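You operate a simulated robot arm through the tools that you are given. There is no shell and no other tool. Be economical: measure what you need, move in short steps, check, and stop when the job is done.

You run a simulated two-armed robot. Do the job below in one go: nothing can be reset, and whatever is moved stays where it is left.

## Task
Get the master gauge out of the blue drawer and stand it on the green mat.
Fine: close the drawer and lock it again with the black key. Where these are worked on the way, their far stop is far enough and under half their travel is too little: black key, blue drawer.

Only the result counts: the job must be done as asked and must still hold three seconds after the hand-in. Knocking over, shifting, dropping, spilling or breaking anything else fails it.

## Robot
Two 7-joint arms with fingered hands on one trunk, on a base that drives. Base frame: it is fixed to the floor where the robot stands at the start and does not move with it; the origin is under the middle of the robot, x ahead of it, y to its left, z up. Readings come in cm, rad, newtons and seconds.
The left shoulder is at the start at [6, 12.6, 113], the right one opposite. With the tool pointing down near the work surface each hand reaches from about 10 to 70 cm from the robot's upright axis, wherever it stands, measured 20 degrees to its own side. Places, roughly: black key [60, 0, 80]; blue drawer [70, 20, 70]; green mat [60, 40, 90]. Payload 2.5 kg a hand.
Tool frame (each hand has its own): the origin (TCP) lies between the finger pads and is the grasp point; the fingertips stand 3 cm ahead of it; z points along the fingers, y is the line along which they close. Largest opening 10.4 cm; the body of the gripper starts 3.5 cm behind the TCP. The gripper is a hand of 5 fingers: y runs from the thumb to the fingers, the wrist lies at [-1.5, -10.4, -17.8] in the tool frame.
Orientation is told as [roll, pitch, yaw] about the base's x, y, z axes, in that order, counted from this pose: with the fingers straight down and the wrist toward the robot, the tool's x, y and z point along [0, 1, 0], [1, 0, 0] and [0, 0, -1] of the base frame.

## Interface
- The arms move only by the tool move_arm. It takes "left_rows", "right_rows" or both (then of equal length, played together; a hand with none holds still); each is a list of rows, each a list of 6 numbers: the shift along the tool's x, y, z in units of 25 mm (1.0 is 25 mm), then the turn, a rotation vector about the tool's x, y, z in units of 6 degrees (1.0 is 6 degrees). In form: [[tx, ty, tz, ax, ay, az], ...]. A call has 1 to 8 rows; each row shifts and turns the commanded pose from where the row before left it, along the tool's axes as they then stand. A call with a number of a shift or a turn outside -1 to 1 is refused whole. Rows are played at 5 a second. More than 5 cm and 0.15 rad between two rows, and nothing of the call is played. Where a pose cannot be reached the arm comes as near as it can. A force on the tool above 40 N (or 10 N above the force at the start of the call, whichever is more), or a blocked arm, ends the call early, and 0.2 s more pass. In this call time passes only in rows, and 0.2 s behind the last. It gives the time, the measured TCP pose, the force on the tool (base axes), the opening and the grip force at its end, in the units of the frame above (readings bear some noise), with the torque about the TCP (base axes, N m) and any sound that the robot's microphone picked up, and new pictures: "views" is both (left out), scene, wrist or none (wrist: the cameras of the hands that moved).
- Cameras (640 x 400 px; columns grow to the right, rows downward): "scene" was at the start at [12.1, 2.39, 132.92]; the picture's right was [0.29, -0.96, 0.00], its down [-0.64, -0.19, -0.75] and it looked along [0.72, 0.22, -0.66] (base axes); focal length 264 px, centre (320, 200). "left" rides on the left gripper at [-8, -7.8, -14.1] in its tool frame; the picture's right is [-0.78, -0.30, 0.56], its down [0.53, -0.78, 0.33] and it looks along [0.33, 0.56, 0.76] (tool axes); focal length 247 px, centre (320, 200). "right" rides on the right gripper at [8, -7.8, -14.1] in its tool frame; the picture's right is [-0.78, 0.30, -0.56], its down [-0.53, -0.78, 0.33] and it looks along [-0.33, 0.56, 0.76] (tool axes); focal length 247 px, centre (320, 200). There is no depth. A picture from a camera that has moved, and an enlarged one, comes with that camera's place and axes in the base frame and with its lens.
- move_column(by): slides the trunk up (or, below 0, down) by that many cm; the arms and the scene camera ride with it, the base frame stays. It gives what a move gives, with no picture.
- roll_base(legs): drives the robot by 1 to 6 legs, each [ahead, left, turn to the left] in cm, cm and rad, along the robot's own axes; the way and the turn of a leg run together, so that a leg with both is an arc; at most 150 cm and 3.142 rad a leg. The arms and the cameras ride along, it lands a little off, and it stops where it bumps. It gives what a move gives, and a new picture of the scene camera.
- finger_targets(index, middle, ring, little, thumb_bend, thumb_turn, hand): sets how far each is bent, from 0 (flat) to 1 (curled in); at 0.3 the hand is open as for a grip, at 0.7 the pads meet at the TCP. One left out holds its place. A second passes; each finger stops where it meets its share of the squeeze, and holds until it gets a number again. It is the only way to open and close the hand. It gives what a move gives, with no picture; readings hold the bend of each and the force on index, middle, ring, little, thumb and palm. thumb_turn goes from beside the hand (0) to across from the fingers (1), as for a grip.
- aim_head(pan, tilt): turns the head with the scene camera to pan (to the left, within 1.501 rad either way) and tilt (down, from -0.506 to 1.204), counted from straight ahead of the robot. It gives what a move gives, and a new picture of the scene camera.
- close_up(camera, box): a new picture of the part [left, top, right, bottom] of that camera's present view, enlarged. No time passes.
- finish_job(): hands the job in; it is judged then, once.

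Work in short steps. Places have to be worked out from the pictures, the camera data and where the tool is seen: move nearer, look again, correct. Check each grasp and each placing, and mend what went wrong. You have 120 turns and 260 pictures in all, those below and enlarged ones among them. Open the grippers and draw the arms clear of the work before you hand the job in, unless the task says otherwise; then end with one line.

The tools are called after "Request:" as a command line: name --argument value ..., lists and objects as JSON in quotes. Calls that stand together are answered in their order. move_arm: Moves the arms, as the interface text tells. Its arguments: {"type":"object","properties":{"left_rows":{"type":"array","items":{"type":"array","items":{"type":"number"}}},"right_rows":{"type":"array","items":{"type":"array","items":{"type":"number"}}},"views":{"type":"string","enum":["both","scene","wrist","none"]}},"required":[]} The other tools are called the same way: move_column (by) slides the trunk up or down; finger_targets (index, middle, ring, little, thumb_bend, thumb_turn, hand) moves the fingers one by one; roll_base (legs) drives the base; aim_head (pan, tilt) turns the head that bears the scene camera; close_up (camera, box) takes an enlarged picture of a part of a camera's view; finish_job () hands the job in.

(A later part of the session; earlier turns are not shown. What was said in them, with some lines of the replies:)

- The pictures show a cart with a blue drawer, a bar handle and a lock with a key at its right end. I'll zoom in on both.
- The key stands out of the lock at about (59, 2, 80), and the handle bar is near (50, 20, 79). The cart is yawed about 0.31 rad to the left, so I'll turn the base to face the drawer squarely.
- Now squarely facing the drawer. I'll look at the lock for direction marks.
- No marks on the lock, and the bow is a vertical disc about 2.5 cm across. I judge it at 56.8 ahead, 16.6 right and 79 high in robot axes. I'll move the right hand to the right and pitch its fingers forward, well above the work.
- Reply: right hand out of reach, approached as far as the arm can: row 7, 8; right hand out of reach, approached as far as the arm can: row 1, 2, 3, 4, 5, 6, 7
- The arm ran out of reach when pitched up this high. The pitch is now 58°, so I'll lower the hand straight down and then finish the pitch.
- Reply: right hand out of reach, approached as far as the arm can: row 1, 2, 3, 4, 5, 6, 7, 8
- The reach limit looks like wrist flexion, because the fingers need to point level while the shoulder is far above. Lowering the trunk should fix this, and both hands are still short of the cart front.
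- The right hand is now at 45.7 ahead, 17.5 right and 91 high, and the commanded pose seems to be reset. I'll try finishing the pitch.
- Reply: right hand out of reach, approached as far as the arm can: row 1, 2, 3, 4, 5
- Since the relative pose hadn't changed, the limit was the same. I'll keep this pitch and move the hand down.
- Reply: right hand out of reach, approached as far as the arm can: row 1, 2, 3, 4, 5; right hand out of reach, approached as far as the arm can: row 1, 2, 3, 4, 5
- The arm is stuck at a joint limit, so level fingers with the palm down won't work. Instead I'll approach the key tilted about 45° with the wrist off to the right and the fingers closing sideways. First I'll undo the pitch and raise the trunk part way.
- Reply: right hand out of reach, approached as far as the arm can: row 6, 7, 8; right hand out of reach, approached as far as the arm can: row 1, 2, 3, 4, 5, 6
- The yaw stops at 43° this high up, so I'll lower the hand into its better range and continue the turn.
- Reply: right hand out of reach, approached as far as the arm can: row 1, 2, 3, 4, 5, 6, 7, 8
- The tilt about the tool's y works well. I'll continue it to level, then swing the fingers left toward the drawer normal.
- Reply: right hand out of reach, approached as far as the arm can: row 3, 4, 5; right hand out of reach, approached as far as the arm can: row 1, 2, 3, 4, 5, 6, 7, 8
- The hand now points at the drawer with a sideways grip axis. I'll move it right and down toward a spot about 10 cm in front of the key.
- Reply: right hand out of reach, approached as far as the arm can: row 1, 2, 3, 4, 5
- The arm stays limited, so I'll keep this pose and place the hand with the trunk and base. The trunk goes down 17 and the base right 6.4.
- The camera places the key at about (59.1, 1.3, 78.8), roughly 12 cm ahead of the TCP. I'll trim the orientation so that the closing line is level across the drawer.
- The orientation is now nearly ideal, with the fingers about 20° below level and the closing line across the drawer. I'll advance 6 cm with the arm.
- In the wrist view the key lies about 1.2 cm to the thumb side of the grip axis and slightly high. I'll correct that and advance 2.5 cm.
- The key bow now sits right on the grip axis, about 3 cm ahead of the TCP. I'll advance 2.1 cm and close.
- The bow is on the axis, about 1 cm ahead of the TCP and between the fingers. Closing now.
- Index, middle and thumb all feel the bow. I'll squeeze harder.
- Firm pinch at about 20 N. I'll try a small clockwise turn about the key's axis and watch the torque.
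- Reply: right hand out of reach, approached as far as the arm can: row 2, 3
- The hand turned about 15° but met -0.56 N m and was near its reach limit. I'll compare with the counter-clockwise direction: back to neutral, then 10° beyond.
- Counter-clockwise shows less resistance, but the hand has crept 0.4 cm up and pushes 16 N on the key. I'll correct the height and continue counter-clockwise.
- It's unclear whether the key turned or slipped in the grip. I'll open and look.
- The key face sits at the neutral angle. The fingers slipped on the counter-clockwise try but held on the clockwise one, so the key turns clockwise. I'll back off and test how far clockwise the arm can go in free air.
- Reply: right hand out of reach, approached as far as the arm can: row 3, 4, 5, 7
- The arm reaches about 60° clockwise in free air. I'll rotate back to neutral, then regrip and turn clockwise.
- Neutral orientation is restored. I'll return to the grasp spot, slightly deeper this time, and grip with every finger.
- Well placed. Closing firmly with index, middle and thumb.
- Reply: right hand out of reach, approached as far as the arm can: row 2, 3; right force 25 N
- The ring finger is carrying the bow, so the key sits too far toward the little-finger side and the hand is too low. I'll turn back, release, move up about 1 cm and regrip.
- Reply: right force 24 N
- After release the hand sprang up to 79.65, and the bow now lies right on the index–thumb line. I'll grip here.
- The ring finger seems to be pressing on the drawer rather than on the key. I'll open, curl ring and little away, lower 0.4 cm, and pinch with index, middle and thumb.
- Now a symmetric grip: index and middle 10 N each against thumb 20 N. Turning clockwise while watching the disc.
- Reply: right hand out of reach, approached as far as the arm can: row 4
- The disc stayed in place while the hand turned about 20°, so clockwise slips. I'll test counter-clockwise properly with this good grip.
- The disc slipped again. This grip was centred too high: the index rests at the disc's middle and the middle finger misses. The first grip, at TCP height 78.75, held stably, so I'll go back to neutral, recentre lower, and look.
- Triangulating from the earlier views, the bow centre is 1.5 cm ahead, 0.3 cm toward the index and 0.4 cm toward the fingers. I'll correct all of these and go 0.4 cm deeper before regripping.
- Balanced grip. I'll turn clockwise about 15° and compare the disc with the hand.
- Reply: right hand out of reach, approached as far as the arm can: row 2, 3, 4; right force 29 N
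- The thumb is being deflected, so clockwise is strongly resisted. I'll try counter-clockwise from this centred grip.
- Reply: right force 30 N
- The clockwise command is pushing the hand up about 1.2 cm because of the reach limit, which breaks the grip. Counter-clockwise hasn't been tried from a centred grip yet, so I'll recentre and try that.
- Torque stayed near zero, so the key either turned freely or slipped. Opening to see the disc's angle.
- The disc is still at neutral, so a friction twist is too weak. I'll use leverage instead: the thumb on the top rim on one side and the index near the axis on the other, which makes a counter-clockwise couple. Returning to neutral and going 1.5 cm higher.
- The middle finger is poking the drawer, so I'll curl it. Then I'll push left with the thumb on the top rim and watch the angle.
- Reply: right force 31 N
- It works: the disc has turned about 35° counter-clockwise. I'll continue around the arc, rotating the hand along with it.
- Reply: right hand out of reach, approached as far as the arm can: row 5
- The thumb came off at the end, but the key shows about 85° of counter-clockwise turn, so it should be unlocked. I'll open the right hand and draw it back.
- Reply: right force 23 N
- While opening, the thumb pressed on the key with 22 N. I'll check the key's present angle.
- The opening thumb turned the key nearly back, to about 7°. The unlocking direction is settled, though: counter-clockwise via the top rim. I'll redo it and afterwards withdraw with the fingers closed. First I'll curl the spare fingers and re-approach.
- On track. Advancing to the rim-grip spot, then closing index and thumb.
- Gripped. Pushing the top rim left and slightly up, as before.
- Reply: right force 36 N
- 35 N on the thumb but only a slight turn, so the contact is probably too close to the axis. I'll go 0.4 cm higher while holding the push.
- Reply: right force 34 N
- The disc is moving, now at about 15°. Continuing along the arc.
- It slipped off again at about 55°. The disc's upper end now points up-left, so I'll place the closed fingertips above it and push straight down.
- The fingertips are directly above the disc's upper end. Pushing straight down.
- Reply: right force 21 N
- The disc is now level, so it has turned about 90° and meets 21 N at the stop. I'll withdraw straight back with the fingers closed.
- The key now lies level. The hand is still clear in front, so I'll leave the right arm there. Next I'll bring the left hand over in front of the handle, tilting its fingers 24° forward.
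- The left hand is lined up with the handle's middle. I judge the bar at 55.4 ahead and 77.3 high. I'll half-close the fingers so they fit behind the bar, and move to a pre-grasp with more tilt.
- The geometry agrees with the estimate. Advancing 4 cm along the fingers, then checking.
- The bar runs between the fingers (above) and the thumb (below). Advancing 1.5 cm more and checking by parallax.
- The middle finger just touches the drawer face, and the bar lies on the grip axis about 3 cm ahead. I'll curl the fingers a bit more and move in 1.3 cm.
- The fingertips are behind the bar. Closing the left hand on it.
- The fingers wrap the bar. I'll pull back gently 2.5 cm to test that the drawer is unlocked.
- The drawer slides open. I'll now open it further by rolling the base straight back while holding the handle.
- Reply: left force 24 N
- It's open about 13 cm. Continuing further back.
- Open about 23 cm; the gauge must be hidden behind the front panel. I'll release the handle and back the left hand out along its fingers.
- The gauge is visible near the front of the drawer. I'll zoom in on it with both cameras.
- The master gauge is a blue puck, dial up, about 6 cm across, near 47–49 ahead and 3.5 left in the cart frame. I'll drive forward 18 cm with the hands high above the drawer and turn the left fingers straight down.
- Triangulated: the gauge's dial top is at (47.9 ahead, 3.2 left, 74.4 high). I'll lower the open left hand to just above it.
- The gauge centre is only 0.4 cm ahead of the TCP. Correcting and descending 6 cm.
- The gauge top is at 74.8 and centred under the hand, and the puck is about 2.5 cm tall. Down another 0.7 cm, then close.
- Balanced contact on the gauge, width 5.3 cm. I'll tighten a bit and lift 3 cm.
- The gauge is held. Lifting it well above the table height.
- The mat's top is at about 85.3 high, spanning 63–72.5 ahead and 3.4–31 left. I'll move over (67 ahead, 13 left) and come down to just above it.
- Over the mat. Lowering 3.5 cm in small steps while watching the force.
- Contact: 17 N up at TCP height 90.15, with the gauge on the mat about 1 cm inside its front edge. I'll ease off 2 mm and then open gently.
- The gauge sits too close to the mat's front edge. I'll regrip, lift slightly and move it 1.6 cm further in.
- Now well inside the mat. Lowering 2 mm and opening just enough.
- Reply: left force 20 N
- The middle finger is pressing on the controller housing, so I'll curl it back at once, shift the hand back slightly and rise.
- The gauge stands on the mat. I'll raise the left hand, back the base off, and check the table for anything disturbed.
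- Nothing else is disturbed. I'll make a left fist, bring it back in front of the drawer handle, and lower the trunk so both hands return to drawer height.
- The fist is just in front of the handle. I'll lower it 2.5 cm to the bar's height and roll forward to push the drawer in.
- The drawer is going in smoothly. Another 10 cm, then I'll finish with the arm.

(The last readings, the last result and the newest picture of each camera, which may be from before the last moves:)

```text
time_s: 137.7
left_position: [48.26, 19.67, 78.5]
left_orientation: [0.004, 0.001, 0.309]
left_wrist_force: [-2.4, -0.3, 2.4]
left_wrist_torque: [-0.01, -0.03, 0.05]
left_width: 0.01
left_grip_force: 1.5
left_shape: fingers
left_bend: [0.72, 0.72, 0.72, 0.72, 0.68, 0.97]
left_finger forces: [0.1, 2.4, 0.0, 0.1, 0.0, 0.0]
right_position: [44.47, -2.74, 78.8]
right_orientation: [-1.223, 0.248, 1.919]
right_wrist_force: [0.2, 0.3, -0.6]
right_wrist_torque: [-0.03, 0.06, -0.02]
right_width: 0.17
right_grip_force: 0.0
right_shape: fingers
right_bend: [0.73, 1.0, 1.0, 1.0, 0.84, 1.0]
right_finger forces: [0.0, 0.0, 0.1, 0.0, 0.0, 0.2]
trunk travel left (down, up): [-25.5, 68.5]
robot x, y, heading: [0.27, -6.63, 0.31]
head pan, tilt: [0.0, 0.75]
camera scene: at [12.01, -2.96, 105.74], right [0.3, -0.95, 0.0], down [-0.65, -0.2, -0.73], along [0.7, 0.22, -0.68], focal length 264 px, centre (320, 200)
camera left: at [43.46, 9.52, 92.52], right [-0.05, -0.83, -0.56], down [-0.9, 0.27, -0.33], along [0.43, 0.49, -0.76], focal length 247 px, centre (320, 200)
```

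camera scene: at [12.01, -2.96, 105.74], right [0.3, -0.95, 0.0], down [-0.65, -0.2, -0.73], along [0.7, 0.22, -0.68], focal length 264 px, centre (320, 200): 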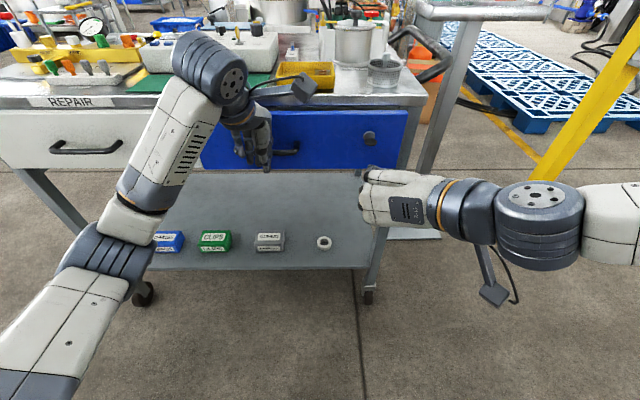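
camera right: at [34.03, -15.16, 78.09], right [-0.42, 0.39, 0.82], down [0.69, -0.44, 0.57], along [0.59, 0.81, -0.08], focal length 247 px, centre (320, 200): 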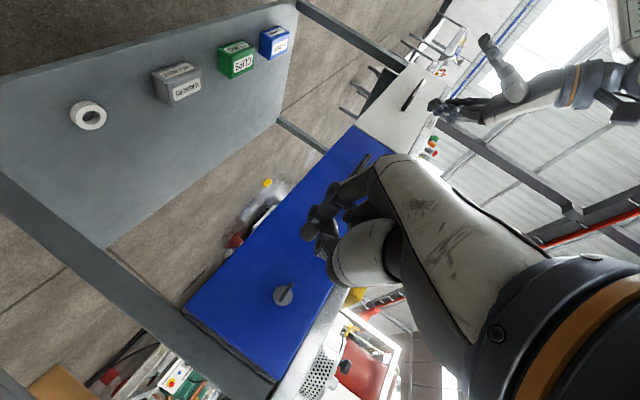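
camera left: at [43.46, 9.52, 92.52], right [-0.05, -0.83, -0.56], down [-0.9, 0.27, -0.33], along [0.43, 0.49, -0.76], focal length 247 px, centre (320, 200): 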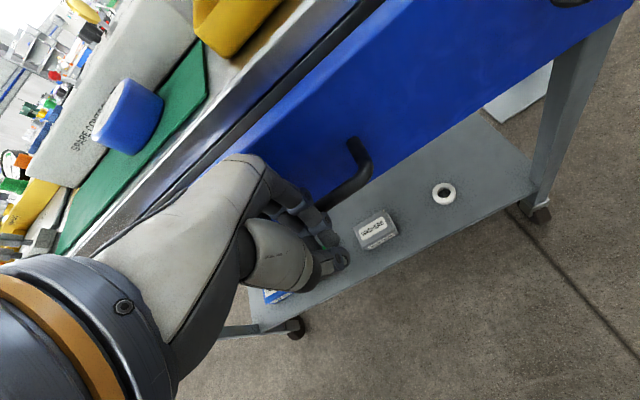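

It's nearly closed, with 2 N of sliding force. Pushing on until it meets the stop.

Request:
move_arm --left_rows '[[0, 0.4, 0, 0, 0, 0], [0, 0.4, 0, 0, 0, 0], [0, 0.4, 0, 0, 0, 0], [0, 0.4, 0, 0, 0, 0]]' --views "scene"

Request:
close_up --camera "left" --box '[180, 0, 500, 200]'

```text
time_s: 138.7
left_position: [51.61, 20.59, 79.23]
left_orientation: [0.001, -0.005, 0.302]
left_wrist_force: [-23.1, -5.6, 16.8]
left_wrist_torque: [0.21, 0.13, 0.14]
left_width: 0.0
left_grip_force: 16.2
left_shape: fingers
left_bend: [0.73, 0.74, 0.73, 0.72, 0.65, 0.97]
left_finger forces: [13.2, 13.9, 5.7, 0.1, 0.0, 0.1]
right_position: [44.24, -2.88, 78.96]
right_orientation: [-1.226, 0.25, 1.918]
right_wrist_force: [0.0, -0.3, 0.1]
right_wrist_torque: [-0.02, -0.04, 0.02]
right_width: 0.14
right_grip_force: 0.0
right_shape: fingers
right_bend: [0.73, 1.0, 1.0, 1.0, 0.84, 1.0]
right_finger forces: [0.1, 0.0, 0.0, 0.0, 0.0, 0.0]
trunk travel left (down, up): [-25.5, 68.5]
robot x, y, heading: [0.08, -6.78, 0.307]
head pan, tilt: [0.0, 0.75]
stopped in row 4 (left hand): the force on the tool passed its limit at 48 N (the readings are from after the stop); the commanded pose is now the measured one
camera scene: at [11.7, -3.07, 105.78], right [0.3, -0.95, 0.0], down [-0.65, -0.2, -0.73], along [0.7, 0.22, -0.68], focal length 264 px, centre (320, 200)
```

scene: 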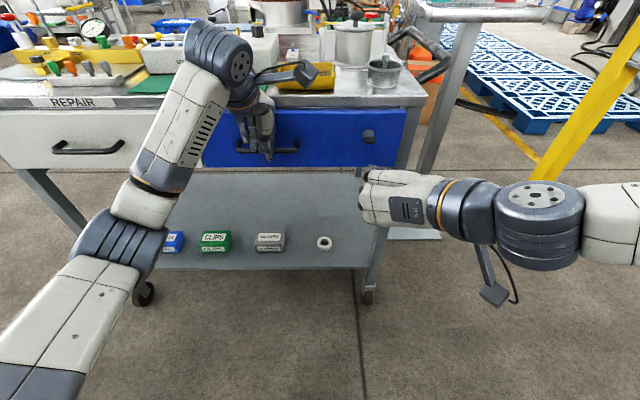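

```text
2.00 times, centred on (340, 100) of left
camera zoom: at [46.61, 10.46, 93.2], right [-0.05, -0.83, -0.56], down [-0.9, 0.28, -0.34], along [0.44, 0.49, -0.76], focal length 494 px, centre (280, 400)
```

zoom: 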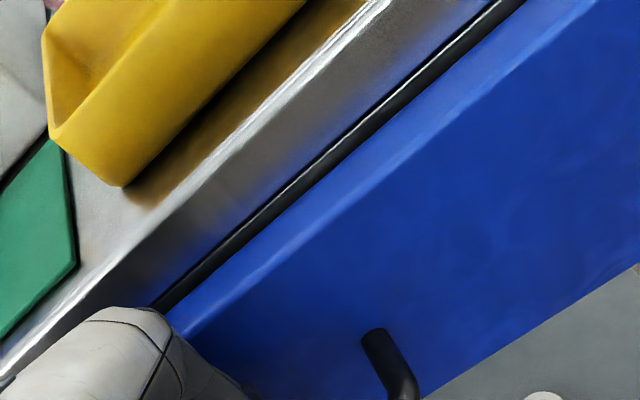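

The drawer hit its stop at 48 N and looks flush. Withdrawing the left fist, rolling ahead 2 cm to the earlier key-working spot, and looking at the key.

Request:
move_arm --left_rows '[[0, -0.8, 0, 0, 0, 0], [0, -0.8, 0, 0, 0, 0], [0, -0.8, 0, 0, 0, 0], [0.5, -0.8, 0, 0, 0, 0], [0.8, -0.8, 0, 0, 0, 0], [0.8, -0.5, 0, 0, 0, 0]]' --views "none"

Request:
roll_base --legs '[[2, 0, 0]]'

Request:
close_up --camera "right" --box '[220, 210, 380, 350]'

Request:
close_up --camera "scene" --box '[180, 60, 440, 220]'

```text
time_s: 140.1
left_position: [39.67, 22.34, 78.52]
left_orientation: [0.004, 0.005, 0.304]
left_wrist_force: [-0.5, -0.4, 1.2]
left_wrist_torque: [0.02, 0.03, -0.03]
left_width: 0.0
left_grip_force: 0.0
left_shape: fingers
left_bend: [0.72, 0.72, 0.72, 0.72, 0.68, 0.97]
left_finger forces: [0.0, 0.0, 0.0, 0.1, 0.0, 0.0]
right_position: [44.36, -2.78, 78.82]
right_orientation: [-1.223, 0.25, 1.919]
right_wrist_force: [-0.2, -0.6, 0.0]
right_wrist_torque: [0.01, 0.0, 0.02]
right_width: 0.15
right_grip_force: 0.0
right_shape: fingers
right_bend: [0.73, 1.0, 1.0, 1.0, 0.84, 1.0]
right_finger forces: [0.1, 0.1, 0.0, 0.0, 0.1, 0.0]
trunk travel left (down, up): [-25.5, 68.5]
robot x, y, heading: [-0.19, -6.3, 0.307]
head pan, tilt: [0.0, 0.75]
```

```text
time_s: 140.9
left_position: [41.74, 23.03, 78.57]
left_orientation: [0.002, 0.002, 0.306]
left_wrist_force: [0.6, 0.0, 0.1]
left_wrist_torque: [-0.02, 0.0, 0.0]
left_width: 0.0
left_grip_force: 0.0
left_shape: fingers
left_bend: [0.72, 0.72, 0.72, 0.72, 0.68, 0.97]
left_finger forces: [0.1, 0.0, 0.2, 0.0, 0.1, 0.0]
right_position: [46.37, -2.19, 78.76]
right_orientation: [-1.224, 0.251, 1.919]
right_wrist_force: [0.2, 0.5, 0.2]
right_wrist_torque: [-0.02, -0.02, -0.01]
right_width: 0.17
right_grip_force: 0.1
right_shape: fingers
right_bend: [0.73, 1.0, 1.0, 1.0, 0.84, 1.0]
right_finger forces: [0.1, 0.0, 0.0, 0.1, 0.0, 0.1]
trunk travel left (down, up): [-25.5, 68.5]
robot x, y, heading: [2.11, -6.37, 0.305]
head pan, tilt: [0.0, 0.75]
camera scene: at [13.9, -2.36, 105.73], right [0.3, -0.95, 0.0], down [-0.65, -0.21, -0.73], along [0.7, 0.22, -0.68], focal length 264 px, centre (320, 200)
```

scene: 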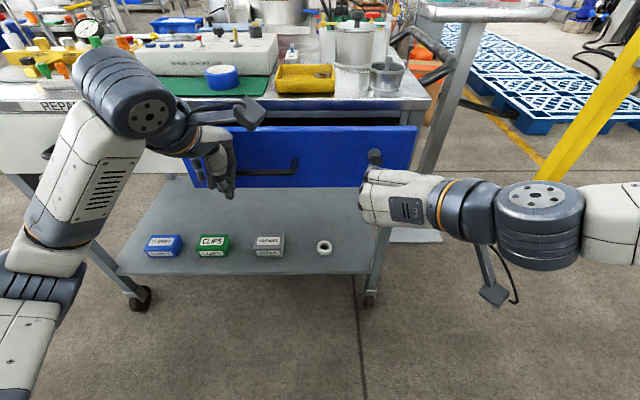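

```text
2.86 times, centred on (300, 280) of right
camera zoom: at [34.17, -15.36, 78.1], right [-0.42, 0.4, 0.82], down [0.69, -0.45, 0.57], along [0.59, 0.8, -0.08], focal length 706 px, centre (377, -29)
```

zoom: 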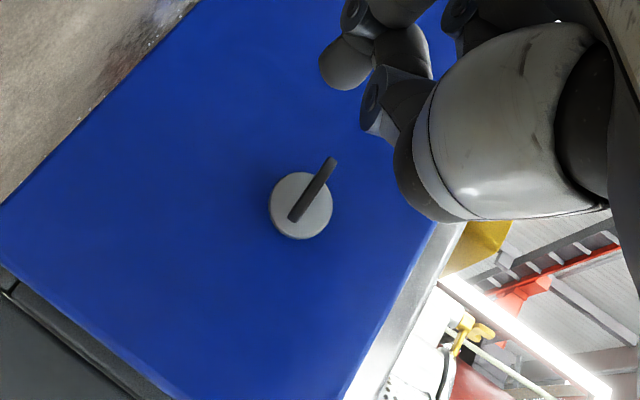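

```text
2.46 times, centred on (310, 140) of scene
camera zoom: at [13.9, -2.36, 105.73], right [0.3, -0.95, 0.0], down [-0.65, -0.21, -0.73], along [0.7, 0.22, -0.68], focal length 649 px, centre (345, 348)
```

zoom: 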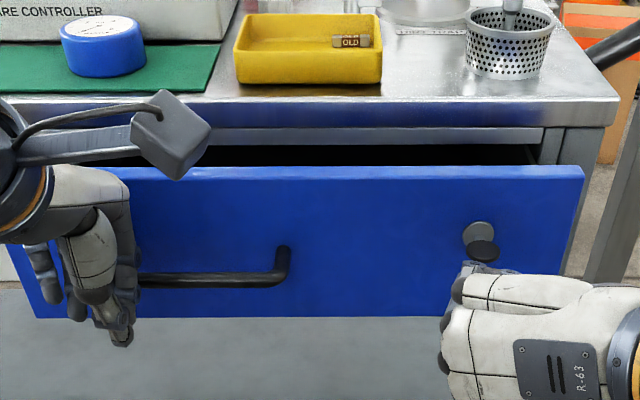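

The drawer came back out about 5 cm, so the fist must have caught the bar while withdrawing. I'll raise the left hand straight up to free it and look.

Request:
move_arm --left_rows '[[0, 0, -0.8, 0, 0, 0], [0, 0, -0.8, 0, 0, 0], [0, 0, -0.8, 0, 0, 0]]' --views "both"

```text
time_s: 141.7
left_position: [41.66, 22.91, 84.48]
left_orientation: [0.001, 0.001, 0.306]
left_wrist_force: [-0.7, -0.3, 0.4]
left_wrist_torque: [-0.01, -0.01, 0.02]
left_width: 0.0
left_grip_force: 0.1
left_shape: fingers
left_bend: [0.72, 0.72, 0.72, 0.72, 0.68, 0.97]
left_finger forces: [0.1, 0.1, 0.1, 0.0, 0.0, 0.0]
right_position: [46.3, -2.31, 78.96]
right_orientation: [-1.222, 0.249, 1.919]
right_wrist_force: [-0.1, 0.3, -0.3]
right_wrist_torque: [0.0, -0.03, 0.02]
right_width: 0.15
right_grip_force: 0.0
right_shape: fingers
right_bend: [0.73, 1.0, 1.0, 1.0, 0.84, 1.0]
right_finger forces: [0.1, 0.1, 0.1, 0.0, 0.1, 0.0]
trunk travel left (down, up): [-25.5, 68.5]
robot x, y, heading: [2.09, -6.04, 0.308]
head pan, tilt: [0.0, 0.75]
camera scene: at [13.9, -2.36, 105.73], right [0.3, -0.95, 0.0], down [-0.65, -0.21, -0.73], along [0.7, 0.22, -0.68], focal length 264 px, centre (320, 200)
camera left: at [36.82, 12.9, 98.48], right [-0.05, -0.83, -0.56], down [-0.9, 0.28, -0.33], along [0.43, 0.49, -0.76], focal length 247 px, centre (320, 200)
```

scene: 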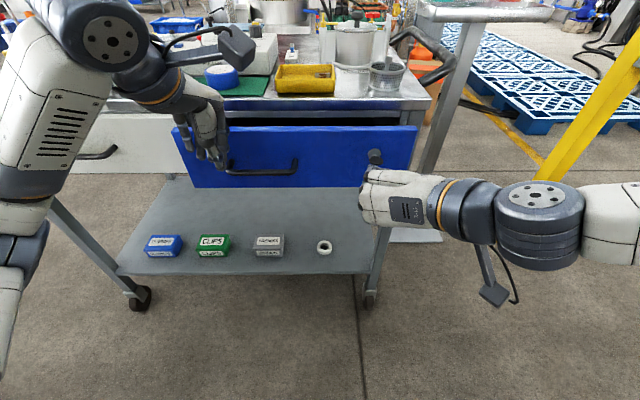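
left: 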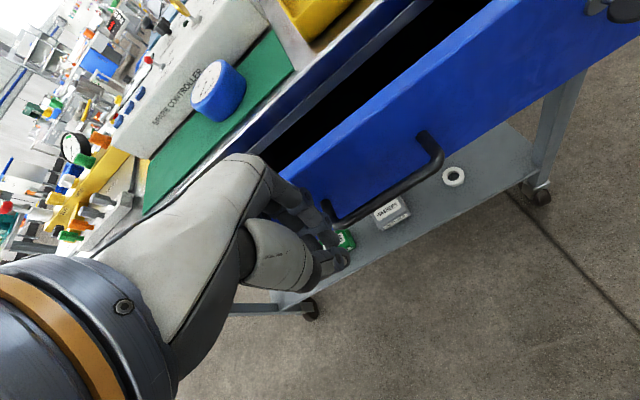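

I'll close the drawer with the right hand instead. Its closed fingertips already point at the face, and I can push just left of the key, well away from the bar.

Request:
move_arm --right_rows '[[-0.25, 0.97, -0.04, 0, 0, 0], [-0.25, 0.97, -0.04, 0, 0, 0], [-0.27, -0.04, 0.78, 0, 0, 0], [-0.27, -0.04, 0.78, 0, 0, 0], [-0.27, -0.04, 0.78, 0, 0, 0], [-0.27, -0.04, 0.78, 0, 0, 0]]' --views "wrist"

```text
time_s: 143.1
left_position: [41.7, 22.88, 84.46]
left_orientation: [0.001, 0.002, 0.305]
left_wrist_force: [-0.3, -0.1, -0.6]
left_wrist_torque: [-0.03, 0.01, 0.0]
left_width: 0.0
left_grip_force: 0.0
left_shape: fingers
left_bend: [0.72, 0.72, 0.72, 0.72, 0.68, 0.97]
left_finger forces: [0.0, 0.1, 0.0, 0.0, 0.0, 0.1]
right_position: [52.91, 5.13, 78.79]
right_orientation: [-1.222, 0.249, 1.921]
right_wrist_force: [-2.1, -0.5, 0.2]
right_wrist_torque: [0.0, 0.01, -0.03]
right_width: 0.15
right_grip_force: 0.1
right_shape: fingers
right_bend: [0.73, 1.0, 1.0, 1.0, 0.84, 1.0]
right_finger forces: [0.0, 0.0, 0.0, 0.1, 0.0, 0.0]
trunk travel left (down, up): [-25.5, 68.5]
robot x, y, heading: [2.01, -6.12, 0.308]
head pan, tilt: [0.0, 0.75]
camera right: at [40.74, -8.01, 78.0], right [-0.42, 0.39, 0.82], down [0.69, -0.45, 0.57], along [0.59, 0.8, -0.09], focal length 247 px, centre (320, 200)
```

right: 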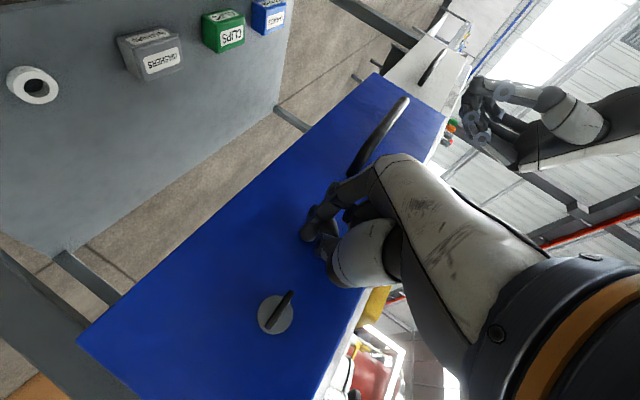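

Touching the drawer face at 2 N, well beside the key. Pushing until the stop.

Request:
move_arm --right_rows '[[-0.2, -0.03, 0.56, 0, 0, 0], [-0.2, -0.03, 0.56, 0, 0, 0], [-0.2, -0.03, 0.56, 0, 0, 0], [-0.2, -0.03, 0.56, 0, 0, 0], [-0.2, -0.03, 0.56, 0, 0, 0], [-0.2, -0.03, 0.56, 0, 0, 0]]' --views "both"

```text
time_s: 144.2
left_position: [41.45, 22.89, 84.67]
left_orientation: [0.0, 0.0, 0.304]
left_wrist_force: [-0.8, 0.2, 0.1]
left_wrist_torque: [0.01, -0.01, -0.02]
left_width: 0.0
left_grip_force: 0.1
left_shape: fingers
left_bend: [0.72, 0.72, 0.72, 0.72, 0.68, 0.97]
left_finger forces: [0.0, 0.0, 0.0, 0.0, 0.0, 0.1]
right_position: [57.73, 7.27, 78.35]
right_orientation: [-1.2, 0.242, 1.952]
right_wrist_force: [-16.0, -6.7, 2.8]
right_wrist_torque: [-0.06, 0.15, -0.01]
right_width: 0.1
right_grip_force: 12.1
right_shape: fingers
right_bend: [0.75, 1.0, 1.0, 1.0, 0.83, 1.0]
right_finger forces: [24.9, 0.0, 0.1, 0.0, 0.1, 0.1]
trunk travel left (down, up): [-25.5, 68.5]
robot x, y, heading: [1.82, -6.15, 0.307]
head pan, tilt: [0.0, 0.75]
stopped in row 5 (right hand): the force on the tool passed its limit at 46 N (the readings are from after the stop); the commanded pose is now the measured one
camera scene: at [13.71, -2.45, 105.76], right [0.3, -0.95, 0.0], down [-0.65, -0.2, -0.73], along [0.7, 0.22, -0.68], focal length 264 px, centre (320, 200)
camera right: at [45.88, -6.2, 77.96], right [-0.41, 0.38, 0.83], down [0.72, -0.43, 0.55], along [0.57, 0.82, -0.1], focal length 247 px, centre (320, 200)
```

scene: 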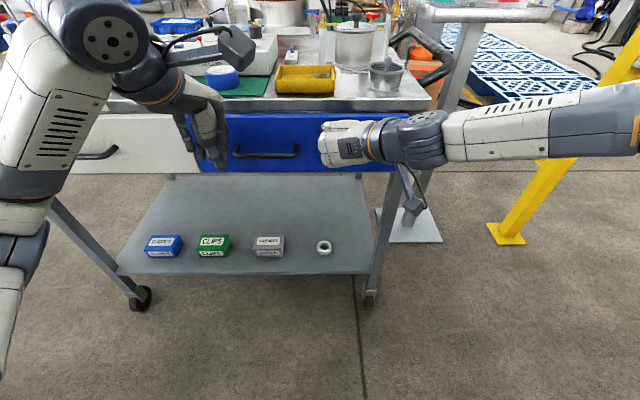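
right: 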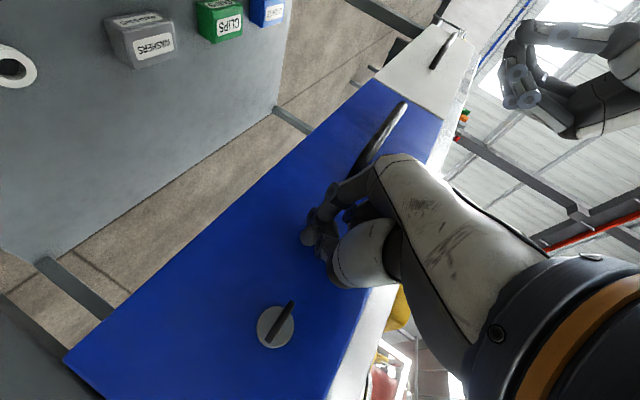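

The drawer is shut flush again. Now to lock: the disc lies level and must turn back clockwise, so I'll place the fingertips under its left end and push up. First a retreat, then move to below-left of the key.

Request:
move_arm --right_rows '[[0.48, 0.09, -0.82, 0, 0, 0], [0.48, 0.09, -0.82, 0, 0, 0], [0.245, -0.96, 0.04, 0, 0, 0], [0.245, -0.96, 0.04, 0, 0, 0]]' --views "wrist"

Request:
close_up --camera "right" --box '[220, 150, 380, 350]'

```text
time_s: 145.2
left_position: [41.63, 22.87, 84.51]
left_orientation: [0.002, 0.002, 0.304]
left_wrist_force: [0.5, 0.6, 0.2]
left_wrist_torque: [0.02, 0.01, 0.03]
left_width: 0.01
left_grip_force: 0.0
left_shape: fingers
left_bend: [0.72, 0.72, 0.72, 0.72, 0.68, 0.97]
left_finger forces: [0.0, 0.0, 0.1, 0.0, 0.1, 0.0]
right_position: [55.5, 1.03, 77.39]
right_orientation: [-1.201, 0.245, 1.946]
right_wrist_force: [0.3, 0.0, -0.2]
right_wrist_torque: [0.02, 0.02, 0.02]
right_width: 0.14
right_grip_force: 0.1
right_shape: fingers
right_bend: [0.73, 1.0, 1.0, 1.0, 0.83, 1.0]
right_finger forces: [0.0, 0.0, 0.0, 0.0, 0.0, 0.1]
trunk travel left (down, up): [-25.5, 68.5]
robot x, y, heading: [2.04, -5.84, 0.306]
head pan, tilt: [0.0, 0.75]
camera right: at [43.48, -12.43, 76.95], right [-0.41, 0.39, 0.83], down [0.71, -0.43, 0.55], along [0.57, 0.81, -0.1], focal length 247 px, centre (320, 200)
```

right: 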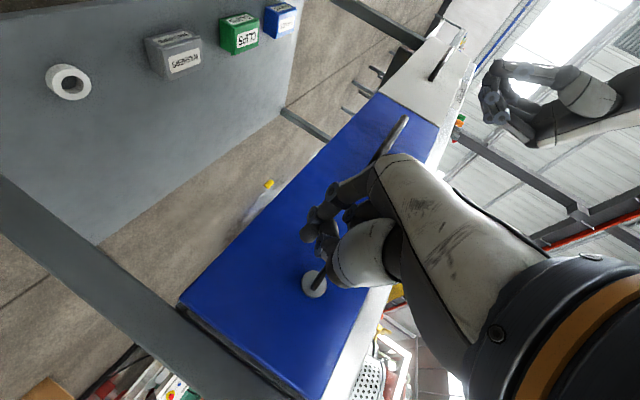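

```text
2.00 times, centred on (300, 250) of right
camera zoom: at [43.48, -12.43, 76.95], right [-0.41, 0.39, 0.83], down [0.71, -0.43, 0.55], along [0.57, 0.81, -0.1], focal length 494 px, centre (360, 100)
```

zoom: 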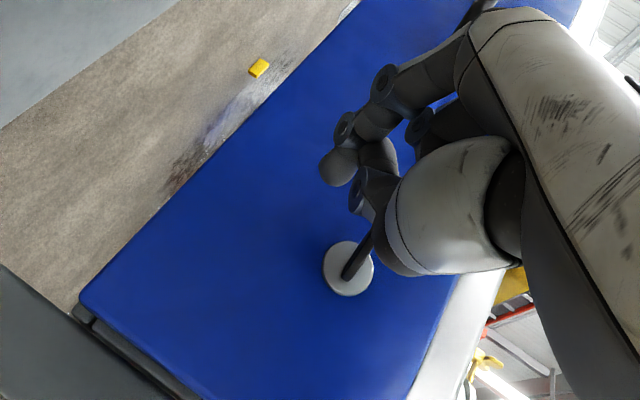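

The fingertips are below the key's left end. Advancing 2.6 cm, then raising 2 cm.

Request:
move_arm --right_rows '[[-0.17, -0.03, 0.5, 0, 0, 0], [-0.17, -0.03, 0.5, 0, 0, 0], [-0.36, -0.1, -0.13, 0, 0, 0], [-0.36, -0.1, -0.13, 0, 0, 0]]' --views "none"

Request:
close_up --camera "right" --box '[220, 150, 380, 350]'

```text
time_s: 146.2
left_position: [41.7, 22.9, 84.55]
left_orientation: [0.001, 0.001, 0.305]
left_wrist_force: [-0.1, -0.1, -0.3]
left_wrist_torque: [0.0, -0.03, 0.0]
left_width: 0.0
left_grip_force: 0.0
left_shape: fingers
left_bend: [0.72, 0.72, 0.72, 0.72, 0.68, 0.97]
left_finger forces: [0.1, 0.1, 0.1, 0.0, 0.0, 0.0]
right_position: [57.86, 1.88, 79.43]
right_orientation: [-1.201, 0.243, 1.944]
right_wrist_force: [-0.5, 0.5, 0.2]
right_wrist_torque: [-0.01, 0.02, 0.01]
right_width: 0.19
right_grip_force: 0.1
right_shape: fingers
right_bend: [0.73, 1.0, 1.0, 1.0, 0.83, 1.0]
right_finger forces: [0.0, 0.0, 0.0, 0.0, 0.0, 0.0]
trunk travel left (down, up): [-25.5, 68.5]
robot x, y, heading: [2.0, -6.28, 0.301]
head pan, tilt: [0.0, 0.75]
```

```text
2.00 times, centred on (300, 250) of right
camera zoom: at [45.93, -11.58, 78.88], right [-0.41, 0.39, 0.83], down [0.71, -0.43, 0.56], along [0.57, 0.81, -0.1], focal length 494 px, centre (360, 100)
```

zoom: 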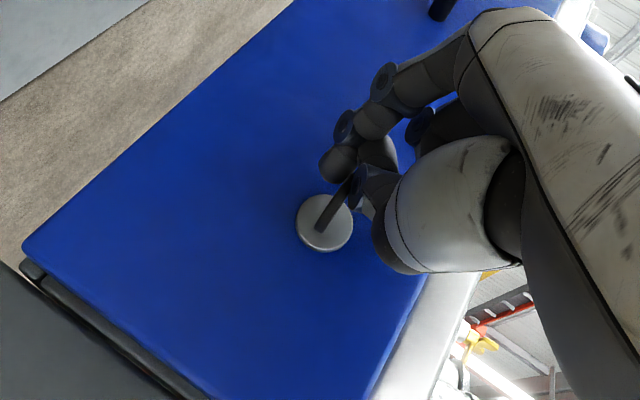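

The disc's left end sits in the notch between index (below) and thumb (above). I'll carry it up and over to the right along the arc, turning the hand clockwise a little.

Request:
move_arm --right_rows '[[0.05, -0.19, 0.01, 0, 0, 0], [-0.245, -0.108, -0.092, -0.1, 0, 0.35], [-0.188, -0.175, -0.075, -0.15, 0, 0.5], [-0.096, -0.233, -0.045, -0.15, 0, 0.5], [-0.023, -0.214, -0.02, -0.15, 0, 0.5]]' --views "none"

Request:
close_up --camera "right" --box '[220, 150, 380, 350]'

```text
time_s: 147.4
left_position: [41.62, 22.92, 84.45]
left_orientation: [0.003, 0.002, 0.305]
left_wrist_force: [-0.5, -0.7, -0.3]
left_wrist_torque: [0.03, -0.04, 0.03]
left_width: 0.0
left_grip_force: 0.1
left_shape: fingers
left_bend: [0.72, 0.72, 0.72, 0.72, 0.68, 0.97]
left_finger forces: [0.1, 0.0, 0.0, 0.0, 0.1, 0.1]
right_position: [58.33, 0.3, 81.0]
right_orientation: [-1.204, 0.042, 1.935]
right_wrist_force: [-6.3, 11.3, -4.7]
right_wrist_torque: [0.12, 0.19, 0.27]
right_width: 0.38
right_grip_force: 9.8
right_shape: fingers
right_bend: [0.72, 1.0, 1.0, 1.0, 0.84, 1.0]
right_finger forces: [19.1, 0.0, 0.0, 0.0, 0.1, 0.1]
trunk travel left (down, up): [-25.5, 68.5]
robot x, y, heading: [2.31, -5.74, 0.305]
head pan, tilt: [0.0, 0.75]
```

```text
2.00 times, centred on (300, 250) of right
camera zoom: at [46.22, -12.88, 79.01], right [-0.34, 0.23, 0.91], down [0.74, -0.53, 0.41], along [0.58, 0.82, 0.01], focal length 494 px, centre (360, 100)
```

zoom: 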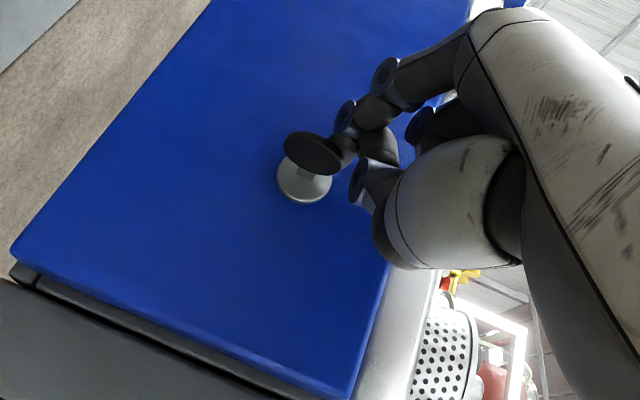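

The disc looks upright again, with the index pressing against a stop. I'll zoom in to compare the angle.

Request:
close_up --camera "right" --box '[270, 200, 334, 260]'

```text
6.67 times, centred on (302, 230) of right
camera zoom: at [46.22, -12.88, 79.01], right [-0.34, 0.23, 0.91], down [0.74, -0.53, 0.41], along [0.58, 0.82, 0.01], focal length 1646 px, centre (440, 0)
```

zoom: 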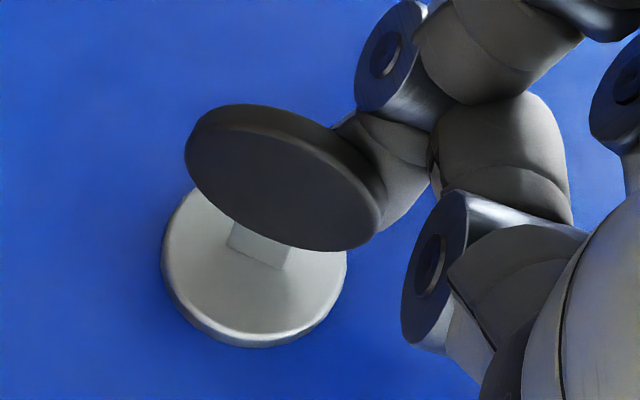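

Upright at its stop, matching the original locked position. I'll ease the finger off to the left and withdraw straight back.

Request:
move_arm --right_rows '[[-0.02, 0.2, 0, 0, 0, 0], [0.28, 0.05, -0.8, 0, 0, 0], [0.28, 0.05, -0.8, 0, 0, 0], [0.28, 0.05, -0.8, 0, 0, 0], [0.28, 0.05, -0.8, 0, 0, 0], [0.28, 0.05, -0.8, 0, 0, 0], [0.28, 0.05, -0.8, 0, 0, 0]]' --views "wrist"

Request:
close_up --camera "right" --box '[220, 210, 380, 350]'

```text
time_s: 149.0
left_position: [41.65, 22.84, 84.52]
left_orientation: [0.002, 0.002, 0.306]
left_wrist_force: [-0.2, -0.1, -0.2]
left_wrist_torque: [0.03, -0.01, 0.01]
left_width: 0.0
left_grip_force: 0.0
left_shape: fingers
left_bend: [0.72, 0.72, 0.72, 0.72, 0.68, 0.97]
left_finger forces: [0.0, 0.1, 0.0, 0.0, 0.1, 0.1]
right_position: [46.27, -2.98, 81.26]
right_orientation: [-1.204, 0.042, 1.928]
right_wrist_force: [-0.4, -0.5, -0.1]
right_wrist_torque: [-0.03, -0.01, 0.02]
right_width: 0.29
right_grip_force: 0.1
right_shape: fingers
right_bend: [0.73, 1.0, 1.0, 1.0, 0.84, 1.0]
right_finger forces: [0.1, 0.1, 0.0, 0.0, 0.1, 0.0]
right hand out of reach, approached as far as the arm can: row 7
trunk travel left (down, up): [-25.5, 68.5]
robot x, y, heading: [2.31, -6.23, 0.307]
head pan, tilt: [0.0, 0.75]
camera right: at [34.02, -16.02, 79.18], right [-0.34, 0.23, 0.91], down [0.74, -0.54, 0.41], along [0.58, 0.81, 0.02], focal length 247 px, centre (320, 200)
```

right: 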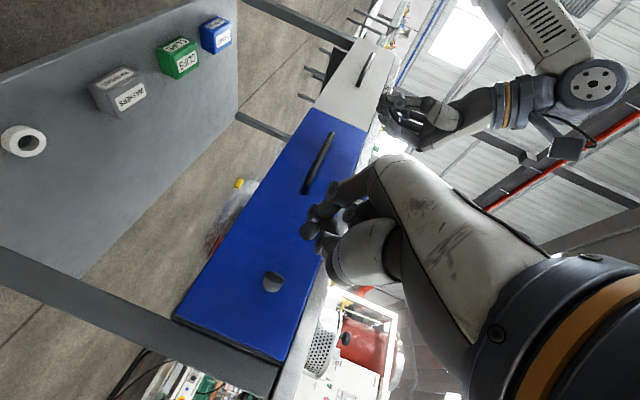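

```text
2.86 times, centred on (300, 280) of right
camera zoom: at [34.02, -16.02, 79.18], right [-0.34, 0.23, 0.91], down [0.74, -0.54, 0.41], along [0.58, 0.81, 0.02], focal length 706 px, centre (377, -29)
```

zoom: 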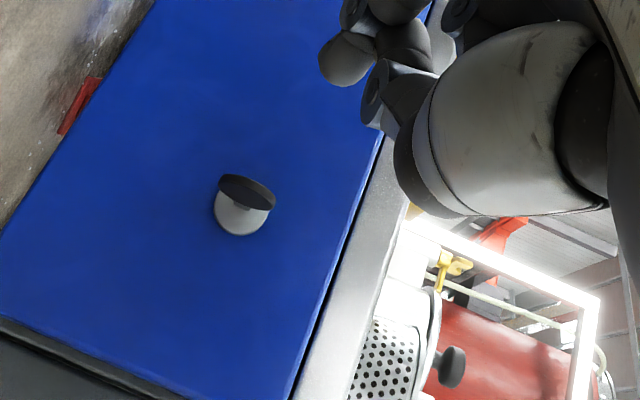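

The key is upright and the drawer closed. I'll back the robot away, open both hands and take a final look.

Request:
roll_base --legs '[[-22, 0, 0]]'

Request:
finger_targets --hand "right" --index 0.3 --middle 0.3 --ring 0.3 --little 0.3 --thumb_bend 0.3

Request:
finger_targets --hand "left" --index 0.3 --middle 0.3 --ring 0.3 --little 0.3 --thumb_bend 0.3

Request:
move_column --by 20

Request:
close_up --camera "scene" --box '[140, 60, 440, 250]'

```text
time_s: 150.7
left_position: [20.73, 16.48, 84.57]
left_orientation: [0.002, 0.001, 0.308]
left_wrist_force: [-0.1, 0.5, -0.2]
left_wrist_torque: [0.02, 0.03, -0.02]
left_width: 0.03
left_grip_force: 0.0
left_shape: fingers
left_bend: [0.72, 0.72, 0.72, 0.72, 0.68, 0.97]
left_finger forces: [0.0, 0.0, 0.0, 0.0, 0.0, 0.0]
right_position: [25.54, -9.38, 81.31]
right_orientation: [-1.204, 0.041, 1.934]
right_wrist_force: [0.0, 0.3, -0.7]
right_wrist_torque: [0.0, 0.03, -0.01]
right_width: 0.25
right_grip_force: 0.0
right_shape: fingers
right_bend: [0.73, 1.0, 1.0, 1.0, 0.84, 1.0]
right_finger forces: [0.1, 0.0, 0.1, 0.1, 0.1, 0.0]
trunk travel left (down, up): [-25.5, 68.5]
robot x, y, heading: [-18.5, -12.73, 0.306]
head pan, tilt: [0.0, 0.75]
camera scene: at [-6.91, -8.92, 105.73], right [0.3, -0.95, 0.0], down [-0.65, -0.21, -0.73], along [0.7, 0.22, -0.68], focal length 264 px, centre (320, 200)
```

scene: 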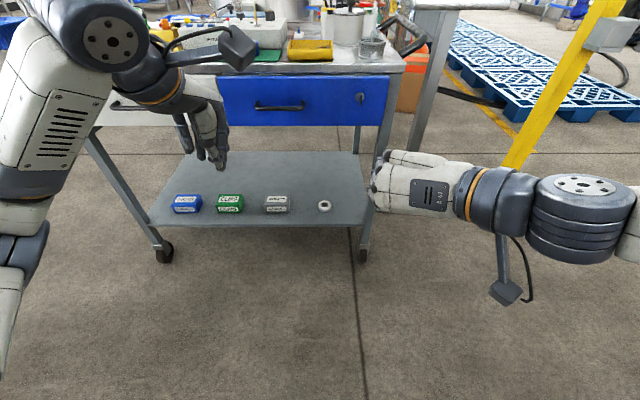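

```text
time_s: 151.7
left_position: [20.8, 16.57, 84.48]
left_orientation: [0.0, 0.003, 0.309]
left_wrist_force: [-0.8, 0.3, 0.0]
left_wrist_torque: [-0.03, 0.02, 0.01]
left_width: 0.01
left_grip_force: 0.2
left_shape: fingers
left_bend: [0.72, 0.72, 0.72, 0.72, 0.68, 0.97]
left_finger forces: [0.0, 0.0, 0.1, 0.0, 0.0, 0.1]
right_position: [25.45, -9.32, 81.27]
right_orientation: [-1.205, 0.042, 1.936]
right_wrist_force: [0.0, -0.5, -0.2]
right_wrist_torque: [-0.02, -0.02, -0.02]
right_width: 10.3
right_grip_force: 0.0
right_shape: fingers
right_bend: [0.3, 0.3, 0.3, 0.3, 0.3, 0.95]
right_finger forces: [0.1, 0.0, 0.0, 0.0, 0.0, 0.0]
trunk travel left (down, up): [-25.5, 68.5]
robot x, y, heading: [-18.7, -12.57, 0.311]
head pan, tilt: [0.0, 0.75]
```

```text
time_s: 152.7
left_position: [20.97, 16.53, 84.52]
left_orientation: [0.003, 0.001, 0.309]
left_wrist_force: [0.4, -0.3, -0.5]
left_wrist_torque: [-0.01, 0.0, 0.02]
left_width: 10.29
left_grip_force: 0.1
left_shape: fingers
left_bend: [0.3, 0.3, 0.3, 0.3, 0.3, 0.97]
left_finger forces: [0.1, 0.0, 0.0, 0.0, 0.1, 0.0]
right_position: [25.46, -9.39, 81.22]
right_orientation: [-1.204, 0.043, 1.934]
right_wrist_force: [0.0, -0.1, -0.2]
right_wrist_torque: [0.03, 0.02, 0.0]
right_width: 10.3
right_grip_force: 0.1
right_shape: fingers
right_bend: [0.3, 0.3, 0.3, 0.3, 0.3, 0.95]
right_finger forces: [0.0, 0.0, 0.0, 0.0, 0.0, 0.0]
trunk travel left (down, up): [-25.5, 68.5]
robot x, y, heading: [-18.36, -12.84, 0.307]
head pan, tilt: [0.0, 0.75]
```

```text
time_s: 154.8
left_position: [20.74, 16.41, 104.52]
left_orientation: [0.002, 0.0, 0.308]
left_wrist_force: [0.6, 0.0, 0.0]
left_wrist_torque: [0.01, -0.02, 0.0]
left_width: 10.27
left_grip_force: 0.1
left_shape: fingers
left_bend: [0.3, 0.3, 0.3, 0.3, 0.3, 0.97]
left_finger forces: [0.0, 0.0, 0.0, 0.0, 0.0, 0.1]
right_position: [25.5, -9.44, 101.21]
right_orientation: [-1.203, 0.042, 1.934]
right_wrist_force: [-0.7, -0.1, 0.1]
right_wrist_torque: [-0.02, 0.01, -0.02]
right_width: 10.29
right_grip_force: 0.1
right_shape: fingers
right_bend: [0.3, 0.3, 0.3, 0.3, 0.3, 0.95]
right_finger forces: [0.1, 0.1, 0.0, 0.1, 0.1, 0.0]
trunk travel left (down, up): [-45.5, 48.5]
robot x, y, heading: [-18.52, -12.69, 0.314]
head pan, tilt: [0.0, 0.75]
```

```text
2.11 times, centred on (290, 155) of scene
camera zoom: at [-6.91, -8.92, 125.73], right [0.3, -0.95, 0.0], down [-0.65, -0.21, -0.73], along [0.7, 0.22, -0.68], focal length 555 px, centre (383, 295)
```

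zoom: 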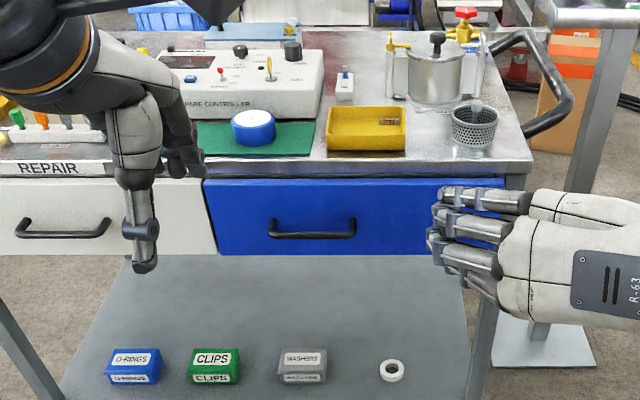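

The gauge stands on the green mat, the drawer is flush with its neighbour, the key is back at its locked stop, and nothing else was disturbed. Both hands are open and clear, so I'm handing in.

Request:
finish_job

```text
The job is handed in.
```

The master gauge is standing on the green mat, and the blue drawer is closed. The black key is turned back to its locked position; I checked this by eye, not by pulling the drawer.
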